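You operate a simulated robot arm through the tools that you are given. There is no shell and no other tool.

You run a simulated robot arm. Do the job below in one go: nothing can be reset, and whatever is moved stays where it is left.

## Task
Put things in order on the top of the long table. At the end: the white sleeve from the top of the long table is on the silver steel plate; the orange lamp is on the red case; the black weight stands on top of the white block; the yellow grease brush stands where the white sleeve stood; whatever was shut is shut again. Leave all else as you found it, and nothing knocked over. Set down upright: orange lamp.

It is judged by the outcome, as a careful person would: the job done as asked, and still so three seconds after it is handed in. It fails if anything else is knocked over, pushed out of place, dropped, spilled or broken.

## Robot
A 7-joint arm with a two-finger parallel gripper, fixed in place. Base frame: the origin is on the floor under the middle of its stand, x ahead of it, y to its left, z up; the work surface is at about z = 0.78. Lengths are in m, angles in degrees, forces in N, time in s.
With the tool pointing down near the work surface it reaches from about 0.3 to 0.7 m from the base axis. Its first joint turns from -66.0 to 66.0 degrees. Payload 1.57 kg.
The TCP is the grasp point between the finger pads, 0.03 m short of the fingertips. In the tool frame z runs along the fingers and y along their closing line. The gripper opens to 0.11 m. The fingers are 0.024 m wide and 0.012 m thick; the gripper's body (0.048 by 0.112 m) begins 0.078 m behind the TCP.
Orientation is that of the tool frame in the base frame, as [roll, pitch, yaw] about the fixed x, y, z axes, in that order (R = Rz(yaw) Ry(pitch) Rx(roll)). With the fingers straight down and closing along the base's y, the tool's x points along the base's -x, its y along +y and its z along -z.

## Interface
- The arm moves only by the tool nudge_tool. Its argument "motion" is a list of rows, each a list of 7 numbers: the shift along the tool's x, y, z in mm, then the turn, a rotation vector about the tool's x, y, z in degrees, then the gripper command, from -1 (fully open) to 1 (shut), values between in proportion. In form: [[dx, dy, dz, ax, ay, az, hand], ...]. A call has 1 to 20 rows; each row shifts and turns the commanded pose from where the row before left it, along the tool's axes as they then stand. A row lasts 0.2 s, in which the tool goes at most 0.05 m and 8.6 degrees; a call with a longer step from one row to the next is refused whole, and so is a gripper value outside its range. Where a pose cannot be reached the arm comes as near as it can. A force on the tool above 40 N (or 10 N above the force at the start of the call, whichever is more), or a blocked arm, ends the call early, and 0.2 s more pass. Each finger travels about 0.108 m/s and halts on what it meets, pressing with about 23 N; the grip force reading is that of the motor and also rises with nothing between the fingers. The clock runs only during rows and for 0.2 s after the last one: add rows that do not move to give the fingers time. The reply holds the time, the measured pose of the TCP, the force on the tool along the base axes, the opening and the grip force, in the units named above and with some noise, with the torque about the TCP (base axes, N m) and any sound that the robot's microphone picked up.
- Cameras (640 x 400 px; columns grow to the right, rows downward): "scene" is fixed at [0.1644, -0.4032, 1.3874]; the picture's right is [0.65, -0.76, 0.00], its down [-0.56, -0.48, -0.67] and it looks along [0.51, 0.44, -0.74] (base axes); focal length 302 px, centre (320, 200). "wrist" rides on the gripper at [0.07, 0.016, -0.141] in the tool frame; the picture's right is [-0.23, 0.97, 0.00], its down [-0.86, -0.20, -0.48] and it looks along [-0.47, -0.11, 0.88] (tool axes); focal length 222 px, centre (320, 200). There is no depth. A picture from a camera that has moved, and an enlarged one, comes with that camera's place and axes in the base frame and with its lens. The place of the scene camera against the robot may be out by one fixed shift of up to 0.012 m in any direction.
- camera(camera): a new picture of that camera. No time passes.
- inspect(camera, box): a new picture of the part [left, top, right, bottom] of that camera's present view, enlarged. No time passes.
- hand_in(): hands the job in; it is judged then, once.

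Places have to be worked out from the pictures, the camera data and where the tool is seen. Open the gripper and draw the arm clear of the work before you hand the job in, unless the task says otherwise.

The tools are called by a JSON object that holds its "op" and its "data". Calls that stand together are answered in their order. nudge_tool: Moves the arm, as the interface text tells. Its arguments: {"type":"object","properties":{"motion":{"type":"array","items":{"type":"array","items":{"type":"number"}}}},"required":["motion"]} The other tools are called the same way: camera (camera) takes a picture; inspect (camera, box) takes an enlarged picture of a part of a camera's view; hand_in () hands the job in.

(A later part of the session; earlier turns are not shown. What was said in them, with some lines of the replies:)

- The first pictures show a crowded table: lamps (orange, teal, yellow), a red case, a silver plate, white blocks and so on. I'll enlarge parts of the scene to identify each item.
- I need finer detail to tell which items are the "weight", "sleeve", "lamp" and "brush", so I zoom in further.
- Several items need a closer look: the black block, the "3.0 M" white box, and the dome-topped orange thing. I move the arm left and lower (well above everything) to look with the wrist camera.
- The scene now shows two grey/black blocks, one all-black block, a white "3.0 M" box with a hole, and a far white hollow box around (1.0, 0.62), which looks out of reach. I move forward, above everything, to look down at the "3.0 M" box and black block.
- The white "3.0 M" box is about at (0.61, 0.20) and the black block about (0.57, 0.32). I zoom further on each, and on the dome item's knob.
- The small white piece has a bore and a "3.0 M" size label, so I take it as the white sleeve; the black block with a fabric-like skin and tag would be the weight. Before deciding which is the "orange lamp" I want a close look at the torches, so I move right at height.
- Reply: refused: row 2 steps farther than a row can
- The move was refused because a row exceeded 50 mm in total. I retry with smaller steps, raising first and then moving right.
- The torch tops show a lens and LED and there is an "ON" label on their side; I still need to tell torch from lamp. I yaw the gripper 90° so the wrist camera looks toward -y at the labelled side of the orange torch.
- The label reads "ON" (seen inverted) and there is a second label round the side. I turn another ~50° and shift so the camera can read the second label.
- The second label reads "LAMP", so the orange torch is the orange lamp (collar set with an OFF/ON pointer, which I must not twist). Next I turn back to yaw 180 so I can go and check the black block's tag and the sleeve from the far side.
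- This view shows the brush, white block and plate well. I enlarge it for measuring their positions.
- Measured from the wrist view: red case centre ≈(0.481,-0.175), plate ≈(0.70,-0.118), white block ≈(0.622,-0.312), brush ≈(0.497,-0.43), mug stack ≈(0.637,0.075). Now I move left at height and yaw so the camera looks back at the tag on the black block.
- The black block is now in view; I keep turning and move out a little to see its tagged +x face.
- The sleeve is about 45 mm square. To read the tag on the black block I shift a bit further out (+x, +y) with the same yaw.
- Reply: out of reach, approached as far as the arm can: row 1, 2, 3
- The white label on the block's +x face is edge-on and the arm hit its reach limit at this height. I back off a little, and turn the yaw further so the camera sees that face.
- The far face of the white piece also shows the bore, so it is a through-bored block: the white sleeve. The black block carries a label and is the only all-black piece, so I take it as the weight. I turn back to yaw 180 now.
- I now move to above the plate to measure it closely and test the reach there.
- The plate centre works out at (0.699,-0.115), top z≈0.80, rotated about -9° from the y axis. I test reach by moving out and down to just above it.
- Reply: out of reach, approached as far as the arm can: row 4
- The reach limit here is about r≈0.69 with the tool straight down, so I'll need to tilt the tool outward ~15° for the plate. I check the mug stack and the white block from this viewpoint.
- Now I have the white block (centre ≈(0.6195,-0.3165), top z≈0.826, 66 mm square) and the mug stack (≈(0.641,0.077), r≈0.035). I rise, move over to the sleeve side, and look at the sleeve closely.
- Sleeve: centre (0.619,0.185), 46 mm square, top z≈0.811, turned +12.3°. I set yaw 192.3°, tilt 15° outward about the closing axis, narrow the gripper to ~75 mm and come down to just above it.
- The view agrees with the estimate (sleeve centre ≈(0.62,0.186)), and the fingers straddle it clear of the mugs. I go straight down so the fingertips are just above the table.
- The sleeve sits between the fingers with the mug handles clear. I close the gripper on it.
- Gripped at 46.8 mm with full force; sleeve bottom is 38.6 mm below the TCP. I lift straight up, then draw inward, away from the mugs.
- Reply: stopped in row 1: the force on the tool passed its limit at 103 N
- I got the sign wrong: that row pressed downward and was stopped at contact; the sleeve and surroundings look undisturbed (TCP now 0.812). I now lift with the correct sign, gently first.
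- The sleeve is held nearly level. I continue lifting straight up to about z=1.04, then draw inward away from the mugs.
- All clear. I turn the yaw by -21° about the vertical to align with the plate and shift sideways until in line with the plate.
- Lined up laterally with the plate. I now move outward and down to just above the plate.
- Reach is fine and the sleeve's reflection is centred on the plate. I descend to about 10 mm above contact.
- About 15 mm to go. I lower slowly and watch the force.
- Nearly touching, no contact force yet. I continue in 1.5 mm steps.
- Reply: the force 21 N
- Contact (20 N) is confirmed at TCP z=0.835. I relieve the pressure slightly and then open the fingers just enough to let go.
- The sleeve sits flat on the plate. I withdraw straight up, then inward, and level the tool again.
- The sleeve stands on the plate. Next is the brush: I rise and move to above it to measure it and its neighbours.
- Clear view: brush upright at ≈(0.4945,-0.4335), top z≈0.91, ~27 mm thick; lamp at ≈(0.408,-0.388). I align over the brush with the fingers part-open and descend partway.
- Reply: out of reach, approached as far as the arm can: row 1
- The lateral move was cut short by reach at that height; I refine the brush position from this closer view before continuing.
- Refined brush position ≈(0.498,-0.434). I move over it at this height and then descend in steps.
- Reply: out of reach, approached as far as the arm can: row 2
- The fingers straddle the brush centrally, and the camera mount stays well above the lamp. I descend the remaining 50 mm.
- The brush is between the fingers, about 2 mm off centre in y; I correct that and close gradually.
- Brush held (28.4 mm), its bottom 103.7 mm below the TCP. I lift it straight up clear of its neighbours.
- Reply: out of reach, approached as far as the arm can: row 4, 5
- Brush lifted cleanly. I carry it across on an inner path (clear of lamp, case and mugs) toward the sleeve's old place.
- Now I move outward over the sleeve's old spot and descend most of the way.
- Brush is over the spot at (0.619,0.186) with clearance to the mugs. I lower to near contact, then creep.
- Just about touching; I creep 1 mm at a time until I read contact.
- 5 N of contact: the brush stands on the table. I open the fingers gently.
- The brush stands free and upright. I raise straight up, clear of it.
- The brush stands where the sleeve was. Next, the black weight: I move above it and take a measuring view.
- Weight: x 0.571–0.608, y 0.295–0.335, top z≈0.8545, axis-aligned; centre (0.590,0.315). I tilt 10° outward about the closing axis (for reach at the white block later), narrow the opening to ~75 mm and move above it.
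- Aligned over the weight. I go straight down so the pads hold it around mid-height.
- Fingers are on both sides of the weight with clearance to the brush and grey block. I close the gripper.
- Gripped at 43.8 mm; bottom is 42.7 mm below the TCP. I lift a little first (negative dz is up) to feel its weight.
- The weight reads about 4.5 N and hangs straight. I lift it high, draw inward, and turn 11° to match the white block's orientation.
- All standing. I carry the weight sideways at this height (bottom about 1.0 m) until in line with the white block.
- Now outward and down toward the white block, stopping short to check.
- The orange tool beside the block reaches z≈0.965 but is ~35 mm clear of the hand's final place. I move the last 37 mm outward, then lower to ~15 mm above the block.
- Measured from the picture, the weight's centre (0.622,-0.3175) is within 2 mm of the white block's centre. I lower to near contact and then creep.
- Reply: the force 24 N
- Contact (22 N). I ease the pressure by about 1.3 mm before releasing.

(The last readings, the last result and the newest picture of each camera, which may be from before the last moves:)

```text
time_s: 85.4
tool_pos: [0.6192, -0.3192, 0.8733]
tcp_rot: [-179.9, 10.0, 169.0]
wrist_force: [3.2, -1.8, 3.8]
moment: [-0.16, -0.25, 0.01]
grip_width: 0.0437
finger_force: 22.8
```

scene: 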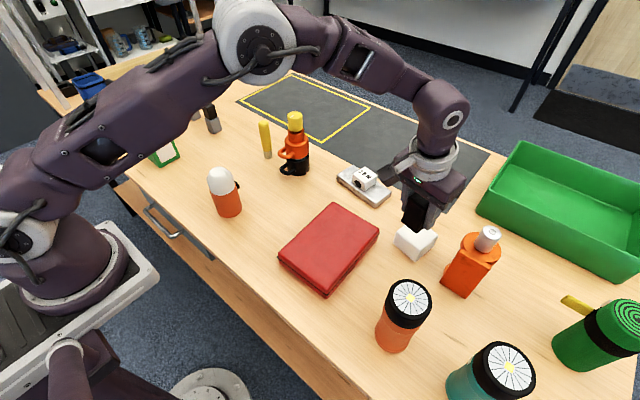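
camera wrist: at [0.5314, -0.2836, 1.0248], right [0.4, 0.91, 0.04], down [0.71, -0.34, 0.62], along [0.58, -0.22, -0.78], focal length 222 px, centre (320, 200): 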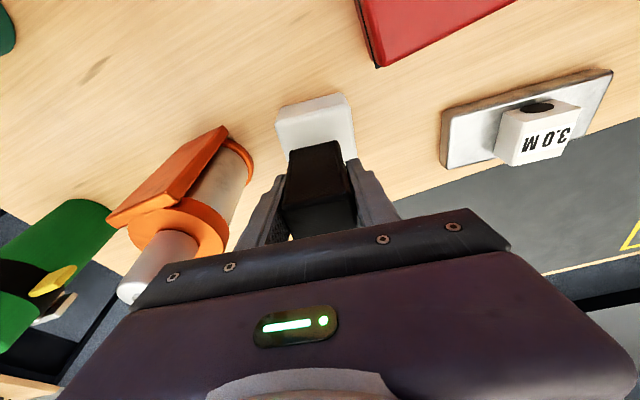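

Force is near balance, so the weight rests on the block. I open the fingers gently.

{"op": "nudge_tool", "data": {"motion": [[0, 0, 0, 0, 0, 0, 0.15], [0, 0, 0, 0, 0, 0, 0.05], [0, 0, 0, 0, 0, 0, -0.1], [0, 0, 0, 0, 0, 0, -0.25], [0, 0, 0, 0, 0, 0, -0.25]]}}

{"op": "inspect", "data": {"camera": "wrist", "box": [220, 60, 420, 240]}}

{"op": "inspect", "data": {"camera": "scene", "box": [380, 180, 480, 270]}}

```text
time_s: 86.6
tool_pos: [0.6199, -0.3175, 0.8728]
tcp_rot: [-179.9, 9.9, 169.0]
wrist_force: [-0.5, -0.5, 0.4]
moment: [-0.04, -0.01, -0.02]
grip_width: 0.0688
finger_force: 0.0
```

```text
2.22 times, centred on (320, 150) of wrist
camera zoom: at [0.5314, -0.284, 1.0004], right [0.4, 0.91, 0.04], down [0.71, -0.34, 0.62], along [0.58, -0.22, -0.78], focal length 494 px, centre (320, 311)
```

zoom: 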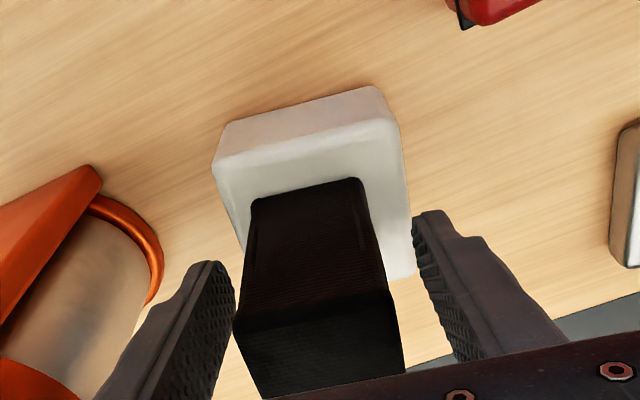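

```text
4.44 times, centred on (430, 225) of scene
camera zoom: at [0.1644, -0.4032, 1.3874], right [0.65, -0.76, 0.0], down [-0.56, -0.48, -0.67], along [0.51, 0.44, -0.74], focal length 1345 px, centre (-169, 89)
```

zoom: 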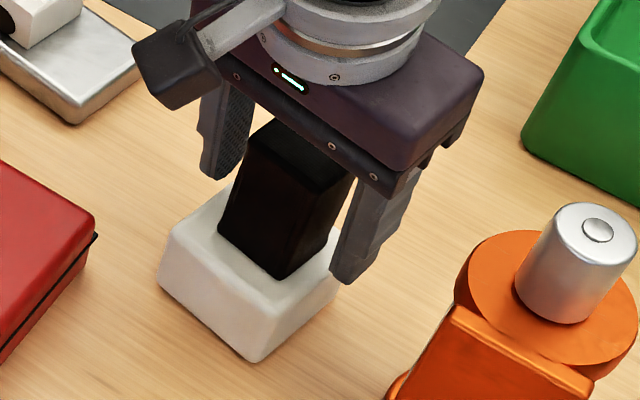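

The weight stands well centred on the white block. I raise straight up clear of it, then draw inward and level the tool.

{"op": "nudge_tool", "data": {"motion": [[-2.6, 0, -14.8, 0, 0, 0, -0.25], [-5.2, 0, -29.5, 0, 0, 0, -0.25], [-6.9, 0, -39.4, 0, 0, 0, -0.25], [-5.2, 0, -29.5, 0, 0, 0, -0.25], [30, 0, -40, 0, 0, 0, -0.25], [36, 0, -30, 0, 0, 0, -0.25], [40, 0, -7, 0, 0, 0, -0.5], [0, 0, 0, 0, 5, 0, -0.8], [0, 0, 0, 0, 5, 0, -1], [0, 0, 0, 0, 0, -5.5, -1], [0, 0, 0, 0, 0, -5.5, -1], [0, 0, 0, 0, 0, 0, -1]]}}

{"op": "camera", "data": {"camera": "wrist"}}

{"op": "camera", "data": {"camera": "scene"}}

```text
time_s: 89.2
tool_pos: [0.5045, -0.2939, 1.0456]
tcp_rot: [180.0, 0.0, -179.9]
wrist_force: [0.3, -0.3, 0.3]
moment: [0.01, -0.01, -0.03]
grip_width: 0.1101
finger_force: 0.1
```

```text
taken
camera wrist: at [0.4343, -0.2792, 1.1868], right [0.23, 0.97, 0.0], down [0.86, -0.2, 0.48], along [0.47, -0.11, -0.88], focal length 222 px, centre (320, 200)
```

wrist: 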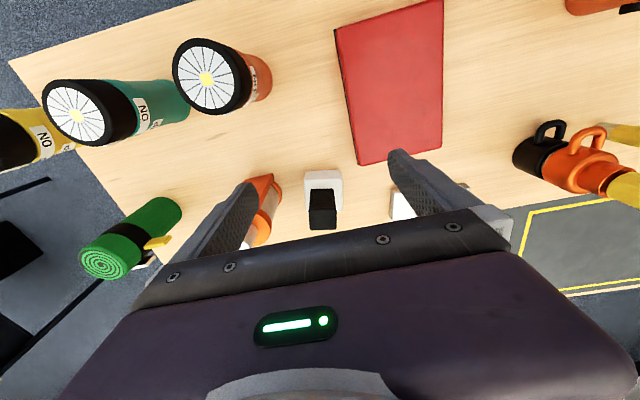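

```text
taken
```

scene: 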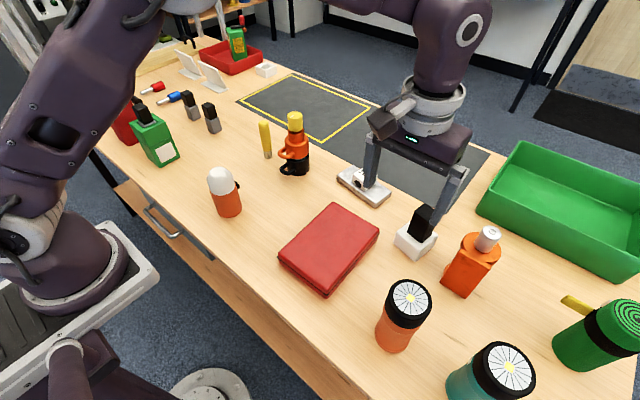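

The weight stands on the white block. Now the lamp: I move over it for a measuring view from straight above.

{"op": "nudge_tool", "data": {"motion": [[25, 0, -25, 0, 0, 0, -1], [30, -20, -25, 0, 0, 0, -1], [30, -33, 0, 0, 0, 0, -1], [25, -40, 0, 0, 0, 0, -1], [0, 0, 0, 0, 0, 0, -1]]}}

{"op": "camera", "data": {"camera": "wrist"}}

{"op": "inspect", "data": {"camera": "wrist", "box": [220, 80, 420, 240]}}

```text
time_s: 90.4
tool_pos: [0.3928, -0.3888, 1.0965]
tcp_rot: [179.9, 0.0, -179.9]
wrist_force: [-0.8, -0.2, -0.5]
moment: [-0.01, 0.0, -0.01]
grip_width: 0.1099
finger_force: 0.1
```

```text
taken
camera wrist: at [0.3238, -0.3728, 1.2367], right [0.23, 0.97, 0.0], down [0.86, -0.2, 0.48], along [0.47, -0.11, -0.88], focal length 222 px, centre (320, 200)
```

wrist: 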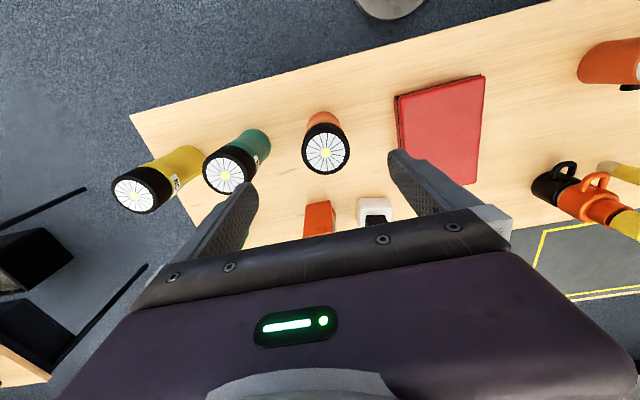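

```text
2.50 times, centred on (320, 160) of wrist
camera zoom: at [0.3238, -0.3728, 1.2367], right [0.23, 0.97, 0.0], down [0.86, -0.2, 0.48], along [0.47, -0.11, -0.88], focal length 555 px, centre (320, 300)
```

zoom: 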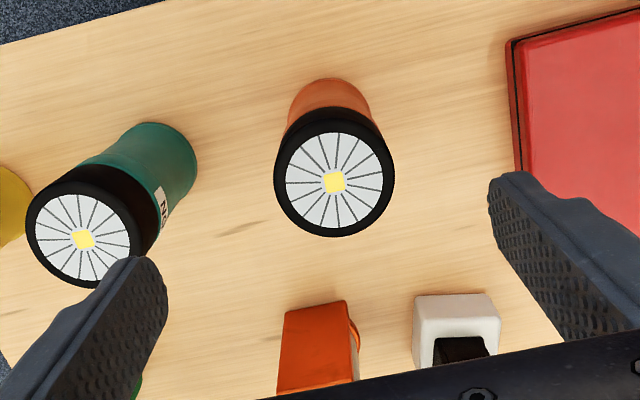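

{"op": "inspect", "data": {"camera": "wrist", "box": [280, 100, 370, 190]}}

{"op": "inspect", "data": {"camera": "scene", "box": [360, 265, 450, 365]}}

```text
4.44 times, centred on (325, 145) of wrist
camera zoom: at [0.3238, -0.3728, 1.2367], right [0.23, 0.97, 0.0], down [0.86, -0.2, 0.48], along [0.47, -0.11, -0.88], focal length 987 px, centre (298, 444)
```

zoom: 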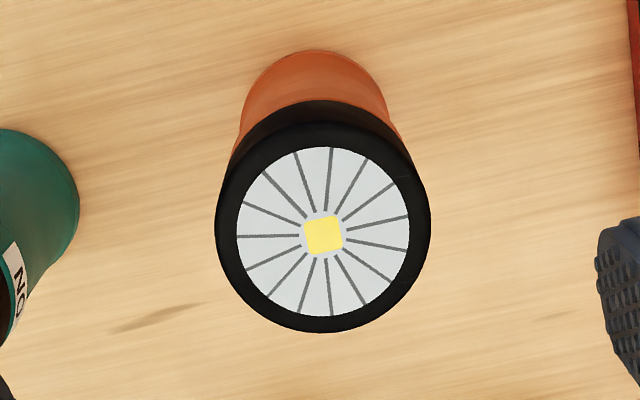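

```text
4.00 times, centred on (405, 315) of scene
camera zoom: at [0.1644, -0.4032, 1.3874], right [0.65, -0.76, 0.0], down [-0.56, -0.48, -0.67], along [0.51, 0.44, -0.74], focal length 1210 px, centre (-20, -260)
```

zoom: 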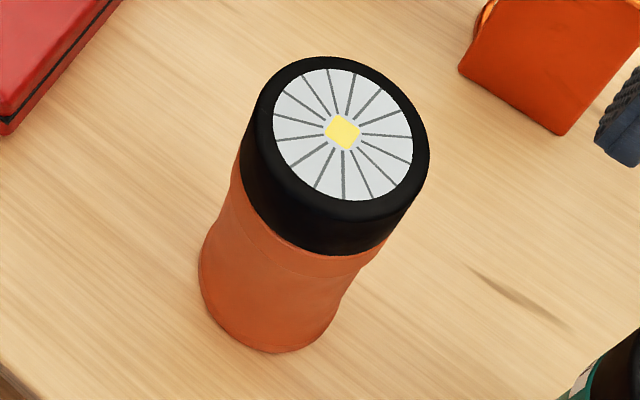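

Lamp: centre ≈(0.4085,-0.3855), top z≈0.952, head ≈66 mm across; teal lamp is at (0.408,-0.528), far enough. I centre over the lamp and descend until the fingertips are just around its head to check.

{"op": "nudge_tool", "data": {"motion": [[-15.7, 3.3, 0, 0, 0, 0, -0.85], [0, 0, 40, 0, 0, 0, -0.85], [0, 0, 40, 0, 0, 0, -0.85], [0, 0, 25, 0, 0, 0, -0.85], [0, 0, 0, 0, 0, 0, -0.85]]}}

{"op": "camera", "data": {"camera": "wrist"}}

{"op": "inspect", "data": {"camera": "scene", "box": [340, 200, 520, 380]}}

```text
time_s: 91.6
tool_pos: [0.4093, -0.3852, 0.9895]
tcp_rot: [-179.9, 0.0, -179.9]
wrist_force: [0.2, 0.4, 0.3]
moment: [0.0, 0.01, 0.0]
grip_width: 0.1017
finger_force: 0.1
```

```text
taken
camera wrist: at [0.3396, -0.3689, 1.1314], right [0.23, 0.97, 0.0], down [0.86, -0.2, 0.48], along [0.47, -0.11, -0.88], focal length 222 px, centre (320, 200)
```

wrist: 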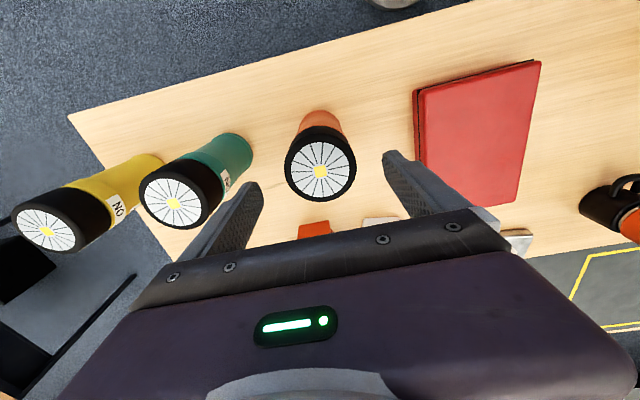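

```text
2.22 times, centred on (430, 290) of scene
camera zoom: at [0.1644, -0.4032, 1.3874], right [0.65, -0.76, 0.0], down [-0.56, -0.48, -0.67], along [0.51, 0.44, -0.74], focal length 672 px, centre (76, 0)
```

zoom: 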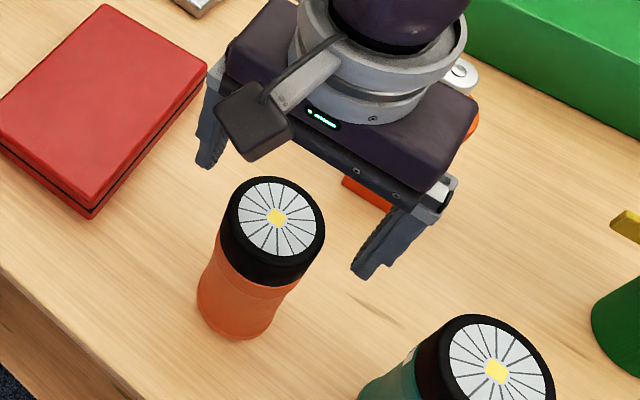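

The lens centre back-projects to (0.408,-0.385), exactly under the gripper. I descend so that the pads are around the head.

{"op": "nudge_tool", "data": {"motion": [[0, 0, 20, 0, 0, 0, -0.85], [0, 0, 20, 0, 0, 0, -0.85], [0, 0, 20, 0, 0, 0, -0.85], [0, 0, 0, 0, 0, 0, -0.85]]}}

{"op": "camera", "data": {"camera": "wrist"}}

{"op": "inspect", "data": {"camera": "scene", "box": [340, 200, 520, 380]}}

```text
time_s: 92.6
tool_pos: [0.41, -0.3859, 0.9293]
tcp_rot: [-180.0, 0.0, -180.0]
wrist_force: [1.0, -0.5, -0.4]
moment: [-0.03, 0.01, -0.04]
grip_width: 0.1016
finger_force: 0.0
```

```text
taken
camera wrist: at [0.3399, -0.3696, 1.0712], right [0.23, 0.97, 0.0], down [0.86, -0.2, 0.48], along [0.47, -0.11, -0.88], focal length 222 px, centre (320, 200)
```

wrist: 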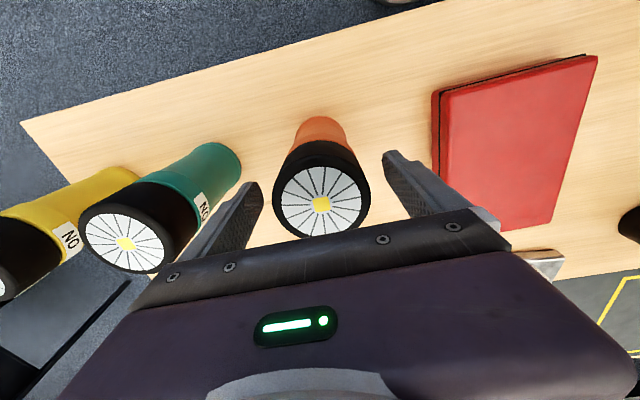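

```text
2.22 times, centred on (430, 290) of scene
camera zoom: at [0.1644, -0.4032, 1.3874], right [0.65, -0.76, 0.0], down [-0.56, -0.48, -0.67], along [0.51, 0.44, -0.74], focal length 672 px, centre (76, 0)
```

zoom: 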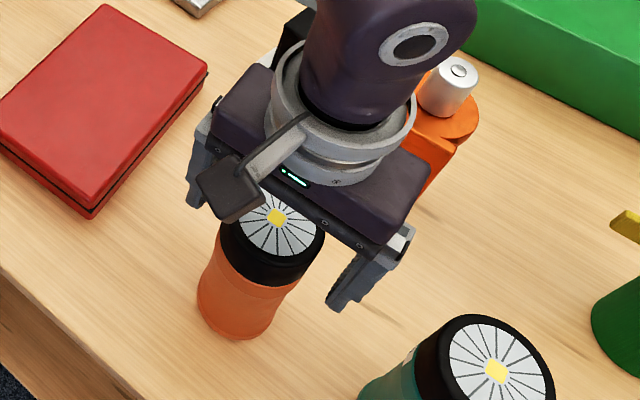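

Centred with the fingers either side of the lamp head. I close gradually.

{"op": "nudge_tool", "data": {"motion": [[0, 0, 0, 0, 0, 0, -0.6], [0, 0, 0, 0, 0, 0, -0.4], [0, 0, 0, 0, 0, 0, -0.25], [0, 0, 0, 0, 0, 0, -0.1], [0, 0, 0, 0, 0, 0, 0.3], [0, 0, 0, 0, 0, 0, 0.3]]}}

{"op": "camera", "data": {"camera": "wrist"}}

```text
time_s: 94.0
tool_pos: [0.4104, -0.3849, 0.9301]
tcp_rot: [179.9, 0.0, -179.8]
wrist_force: [0.2, 2.3, 2.7]
moment: [0.17, 0.02, 0.02]
grip_width: 0.0653
finger_force: 23.3
```

```text
taken
camera wrist: at [0.34, -0.3695, 1.0716], right [0.23, 0.97, 0.0], down [0.86, -0.2, 0.48], along [0.47, -0.11, -0.88], focal length 222 px, centre (320, 200)
```

wrist: 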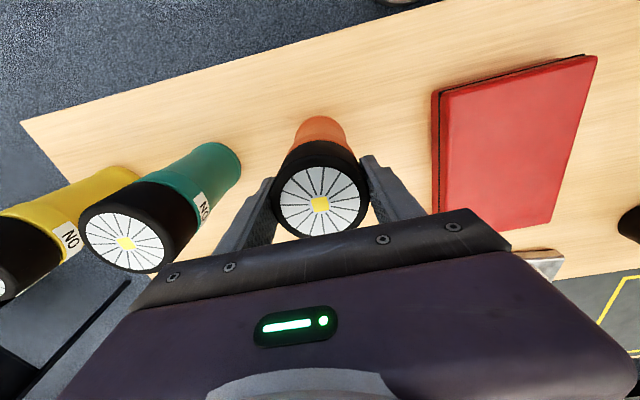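

Gripped at 65.3 mm. I lift slowly and check that the lamp hangs straight.

{"op": "nudge_tool", "data": {"motion": [[0, 0, -8, 0, 0, 0, 0.4], [0, 0, -12, 0, 0, 0, 0.4], [0, 0, 0, 0, 0, 0, 0.4]]}}

{"op": "inspect", "data": {"camera": "scene", "box": [340, 220, 480, 370]}}

{"op": "inspect", "data": {"camera": "wrist", "box": [230, 90, 410, 250]}}

```text
time_s: 94.8
tool_pos: [0.4106, -0.3858, 0.9514]
tcp_rot: [180.0, 0.0, -180.0]
wrist_force: [-0.6, 0.4, -3.1]
moment: [-0.01, 0.0, 0.01]
grip_width: 0.0655
finger_force: 22.7
```

```text
2.67 times, centred on (410, 295) of scene
camera zoom: at [0.1644, -0.4033, 1.3874], right [0.65, -0.76, 0.0], down [-0.56, -0.48, -0.67], along [0.51, 0.44, -0.74], focal length 807 px, centre (80, -53)
```

zoom: 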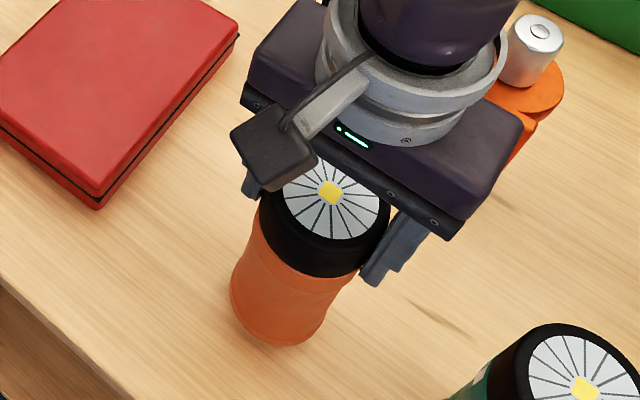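

```text
2.50 times, centred on (320, 170) of wrist
camera zoom: at [0.34, -0.3691, 1.0915], right [0.23, 0.97, 0.0], down [0.86, -0.2, 0.48], along [0.47, -0.11, -0.88], focal length 555 px, centre (320, 275)
```

zoom: 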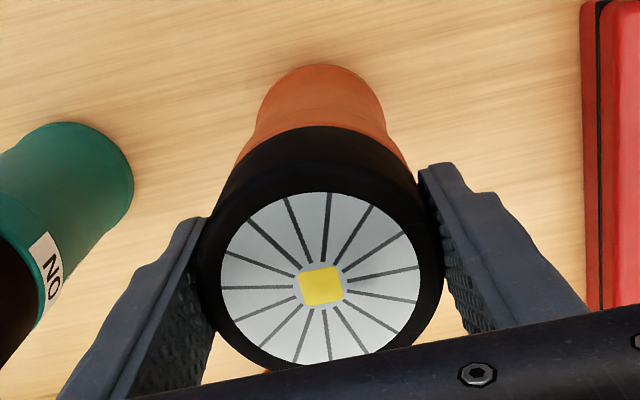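

Lamp hangs straight (about 3 N). I lift it further and carry it over the red case.

{"op": "nudge_tool", "data": {"motion": [[0, 0, -30, 0, 0, 0, 0.4], [0, 0, -35, 0, 0, 0, 0.4], [0, 0, -20, 0, 0, 0, 0.4], [-12.3, 42.2, 0, 0, 0, 0, 0.4], [-12.3, 42.2, 0, 0, 0, 0, 0.4], [-12.3, 42.2, 0, 0, 0, 0, 0.4], [-12.3, 42.2, 0, 0, 0, 0, 0.4], [-12.3, 42.2, 0, 0, 0, 0, 0.4], [0, 0, 0, 0, 0, 0, 0.4]]}}

{"op": "camera", "data": {"camera": "wrist"}}

{"op": "camera", "data": {"camera": "scene"}}

```text
time_s: 96.8
tool_pos: [0.4704, -0.1731, 1.0354]
tcp_rot: [180.0, 0.1, -179.9]
wrist_force: [0.5, 0.6, -2.2]
moment: [0.0, 0.01, 0.0]
grip_width: 0.0649
finger_force: 22.9
```

```text
taken
camera wrist: at [0.401, -0.157, 1.1762], right [0.23, 0.97, 0.0], down [0.86, -0.2, 0.48], along [0.47, -0.11, -0.88], focal length 222 px, centre (320, 200)
```

wrist: 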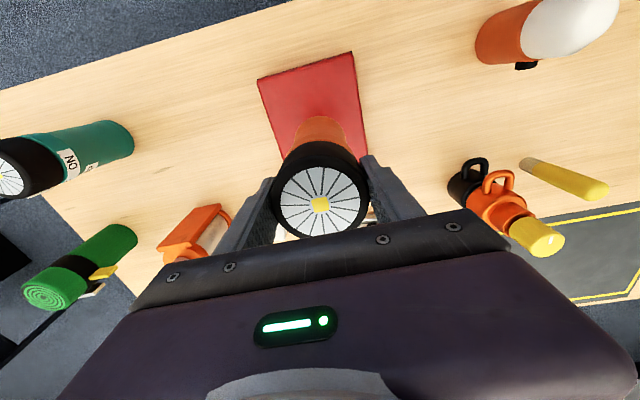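

```text
taken
```

scene: 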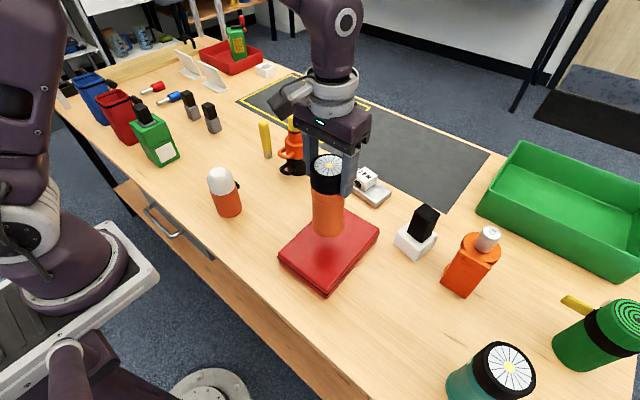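

The lamp is above the middle of the red case. I lower it most of the way.

{"op": "nudge_tool", "data": {"motion": [[0, 0, 20, 0, 0, 0, 0.4], [0, 0, 20, 0, 0, 0, 0.4], [0, 0, 15, 0, 0, 0, 0.4], [0, 0, 0, 0, 0, 0, 0.4]]}}

{"op": "inspect", "data": {"camera": "scene", "box": [260, 130, 400, 310]}}

{"op": "camera", "data": {"camera": "wrist"}}

```text
time_s: 97.8
tool_pos: [0.4713, -0.1725, 0.9798]
tcp_rot: [179.9, -0.1, -179.9]
wrist_force: [0.3, -0.2, -2.0]
moment: [0.02, -0.02, 0.0]
grip_width: 0.0655
finger_force: 23.3
```

```text
2.22 times, centred on (330, 220) of scene
camera zoom: at [0.1644, -0.4032, 1.3874], right [0.65, -0.76, 0.0], down [-0.56, -0.48, -0.67], along [0.51, 0.44, -0.74], focal length 672 px, centre (298, 156)
```

zoom: 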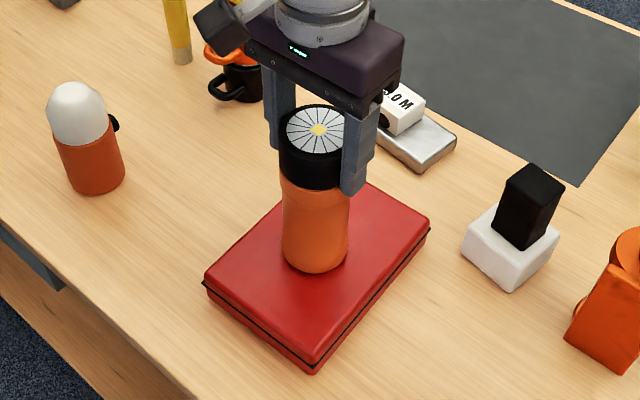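

```text
taken
camera wrist: at [0.4011, -0.1579, 1.1216], right [0.23, 0.97, 0.0], down [0.86, -0.2, 0.48], along [0.47, -0.11, -0.88], focal length 222 px, centre (320, 200)
```

wrist: 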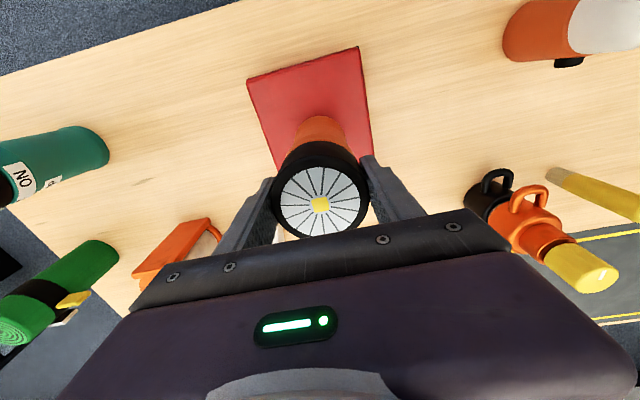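

Very close to the case top. I creep down in small steps watching the force.

{"op": "nudge_tool", "data": {"motion": [[0, 0, 4, 0, 0, 0, 0.4], [0, 0, 3, 0, 0, 0, 0.4], [0, 0, 2, 0, 0, 0, 0.4], [0, 0, 0, 0, 0, 0, 0.4]]}}

```text
time_s: 98.8
tool_pos: [0.4722, -0.1731, 0.9724]
tcp_rot: [-179.9, 0.1, -179.9]
wrist_force: [-0.3, 1.1, 31.0]
moment: [0.3, -0.11, 0.0]
grip_width: 0.0657
finger_force: 22.9
```

Contact with 31 N. I ease the pressure before releasing.

{"op": "nudge_tool", "data": {"motion": [[0, 0, -1.3, 0, 0, 0, 0.4], [0, 0, 0, 0, 0, 0, 0.4]]}}

```text
time_s: 99.4
tool_pos: [0.4714, -0.1734, 0.9716]
tcp_rot: [-179.9, -0.1, -179.8]
wrist_force: [3.1, -1.4, 6.4]
moment: [-0.26, -0.53, 0.03]
grip_width: 0.0652
finger_force: 23.0
```

Only a light preload remains; I open the fingers gently.

{"op": "nudge_tool", "data": {"motion": [[0, 0, -0.4, 0, 0, 0, -0.1], [0, 0, 0, 0, 0, 0, -0.22], [0, 0, 0, 0, 0, 0, -0.3], [0, 0, 0, 0, 0, 0, -0.45], [0, 0, 0, 0, 0, 0, -0.65], [0, 0, 0, 0, 0, 0, -0.65]]}}

{"op": "camera", "data": {"camera": "wrist"}}

{"op": "inspect", "data": {"camera": "scene", "box": [260, 130, 400, 310]}}

```text
time_s: 100.8
tool_pos: [0.4715, -0.1729, 0.9738]
tcp_rot: [-180.0, 0.0, -179.9]
wrist_force: [-0.6, 1.2, -0.8]
moment: [-0.01, 0.0, 0.01]
grip_width: 0.0904
finger_force: 0.0
```

```text
taken
camera wrist: at [0.4011, -0.1578, 1.1147], right [0.23, 0.97, 0.0], down [0.86, -0.2, 0.48], along [0.47, -0.11, -0.88], focal length 222 px, centre (320, 200)
```

wrist: 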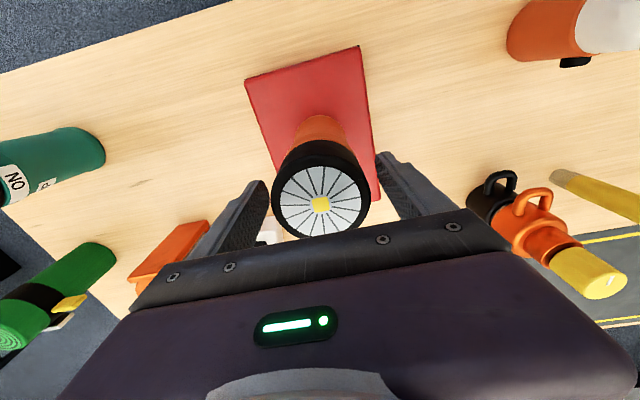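

```text
2.22 times, centred on (330, 220) of scene
camera zoom: at [0.1644, -0.4032, 1.3874], right [0.65, -0.76, 0.0], down [-0.56, -0.48, -0.67], along [0.51, 0.44, -0.74], focal length 672 px, centre (298, 156)
```

zoom: 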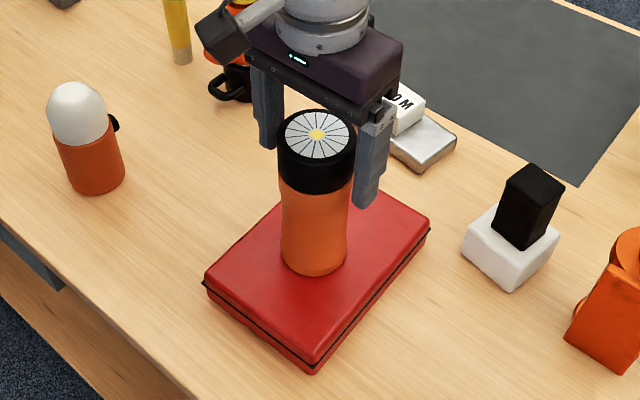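

The lamp stands upright on the case. I raise straight up clear of it, then draw the arm back to its starting area.

{"op": "nudge_tool", "data": {"motion": [[0, 0, -15, 0, 0, 0, -0.65], [0, 0, -30, 0, 0, 0, -0.65], [0, 0, -40, 0, 0, 0, -0.65], [0, 0, -40, 0, 0, 0, -0.8], [0, 0, -35, 0, 0, 0, -1], [0, 0, 0, 0, 0, 0, -1]]}}

{"op": "camera", "data": {"camera": "scene"}}

```text
time_s: 102.2
tool_pos: [0.4696, -0.174, 1.1342]
tcp_rot: [180.0, 0.0, 179.9]
wrist_force: [0.4, -0.1, 0.7]
moment: [0.01, 0.0, 0.01]
grip_width: 0.1099
finger_force: 0.0
```

```text
taken
```

scene: 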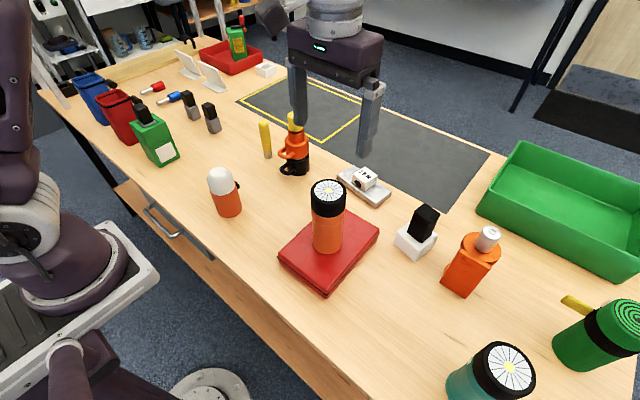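

All four moves are done and nothing else appears disturbed. I draw the arm back to its starting position and take final pictures.

{"op": "nudge_tool", "data": {"motion": [[24, 35.6, 0, 0, 0, 0, -1], [24, 35.6, 0, 0, 0, 0, -1], [24, 35.6, 0, 0, 0, 0, -1], [24, 35.6, 0, 0, 0, 0, -1], [24, 35.6, 0, 0, 0, 0, -1], [0, 0, 0, 0, 0, 0, -1], [0, 0, 0, 0, 0, 0, -1]]}}

{"op": "camera", "data": {"camera": "scene"}}

{"op": "camera", "data": {"camera": "wrist"}}

{"op": "inspect", "data": {"camera": "scene", "box": [240, 90, 480, 300]}}

{"op": "inspect", "data": {"camera": "scene", "box": [60, 60, 260, 260]}}

```text
time_s: 103.8
tool_pos: [0.3509, 0.0039, 1.1338]
tcp_rot: [-180.0, 0.1, 180.0]
wrist_force: [-0.8, -0.5, 0.2]
moment: [0.02, -0.05, 0.02]
grip_width: 0.1102
finger_force: 0.1
```

```text
taken
```

scene: 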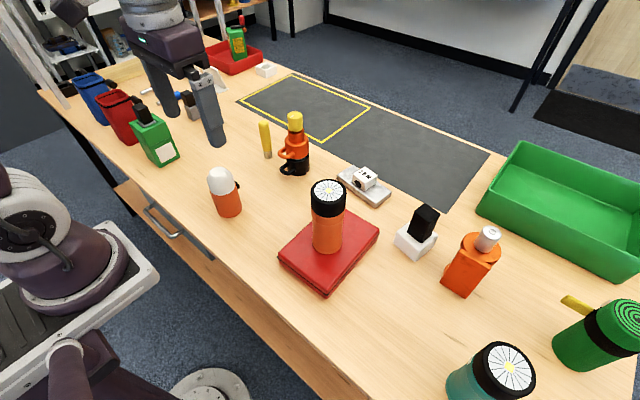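

```text
taken
camera wrist: at [0.2809, 0.0201, 1.2748], right [0.23, 0.97, 0.0], down [0.86, -0.2, 0.48], along [0.47, -0.11, -0.88], focal length 222 px, centre (320, 200)
```

wrist: 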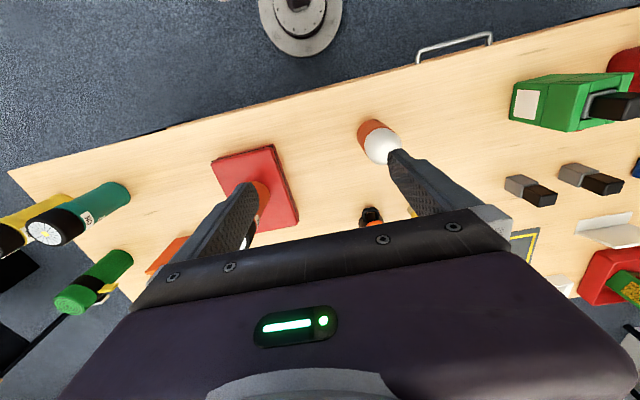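

```text
1.90 times, centred on (360, 195) of scene
camera zoom: at [0.1644, -0.4032, 1.3874], right [0.65, -0.76, 0.0], down [-0.56, -0.48, -0.67], along [0.51, 0.44, -0.74], focal length 576 px, centre (244, 210)
```

zoom: 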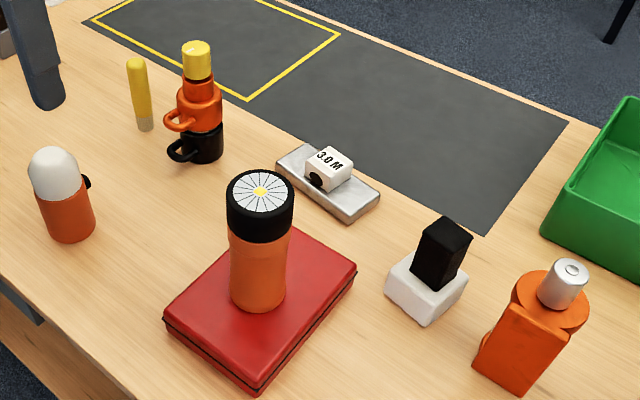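

```text
2.00 times, centred on (160, 160) of scene
camera zoom: at [0.1644, -0.4032, 1.3874], right [0.65, -0.76, 0.0], down [-0.56, -0.48, -0.67], along [0.51, 0.44, -0.74], focal length 605 px, centre (640, 280)
```

zoom: 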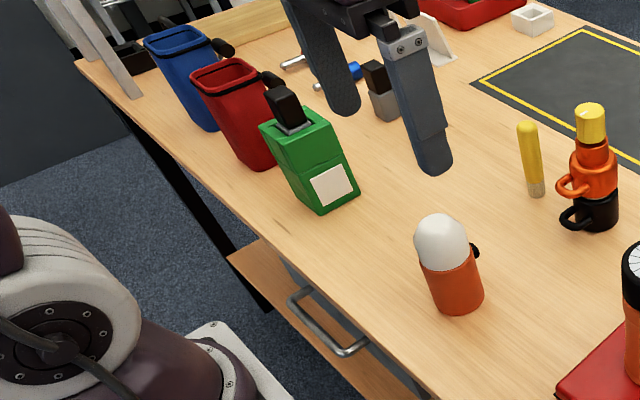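

The final view shows the sleeve on the plate, the lamp upright on the red case, the weight on the white block and the brush standing where the sleeve was. The drawer is still shut, the gripper is open and the arm is clear, so I hand the job in.

{"op": "hand_in", "data": {}}

```text
The job is handed in.
```

The four moves are done and handed in; the final pictures show everything in place, though the result of the judging has not come back to me.

- **White sleeve:** it lies flat near the middle of the silver steel plate. I took the small bored block marked "3.0 M" to be the sleeve, because the other white hollow piece on the table is out of reach.
- **Yellow grease brush:** it stands upright within a few millimetres of the sleeve's old centre.
- **Black weight:** it stands on the white block, about 2 mm off its centre. I took the all-black block to be the weight. I could not read its label, but it felt like about 0.4 kg when lifted.
- **Orange lamp:** it stands upright on the red case. Its own label reads "LAMP". I held it by the head without twisting it, so the on/off collar should be as it was.

I opened nothing, so the drawer and the case are still shut. The last pictures show nothing else knocked over or moved.

While picking up the sleeve I once moved the arm down instead of up, and the fingers pressed on the table until the arm stopped at about 103 N. The table and the objects around it looked undisturbed afterwards, and the sleeve was set down normally.
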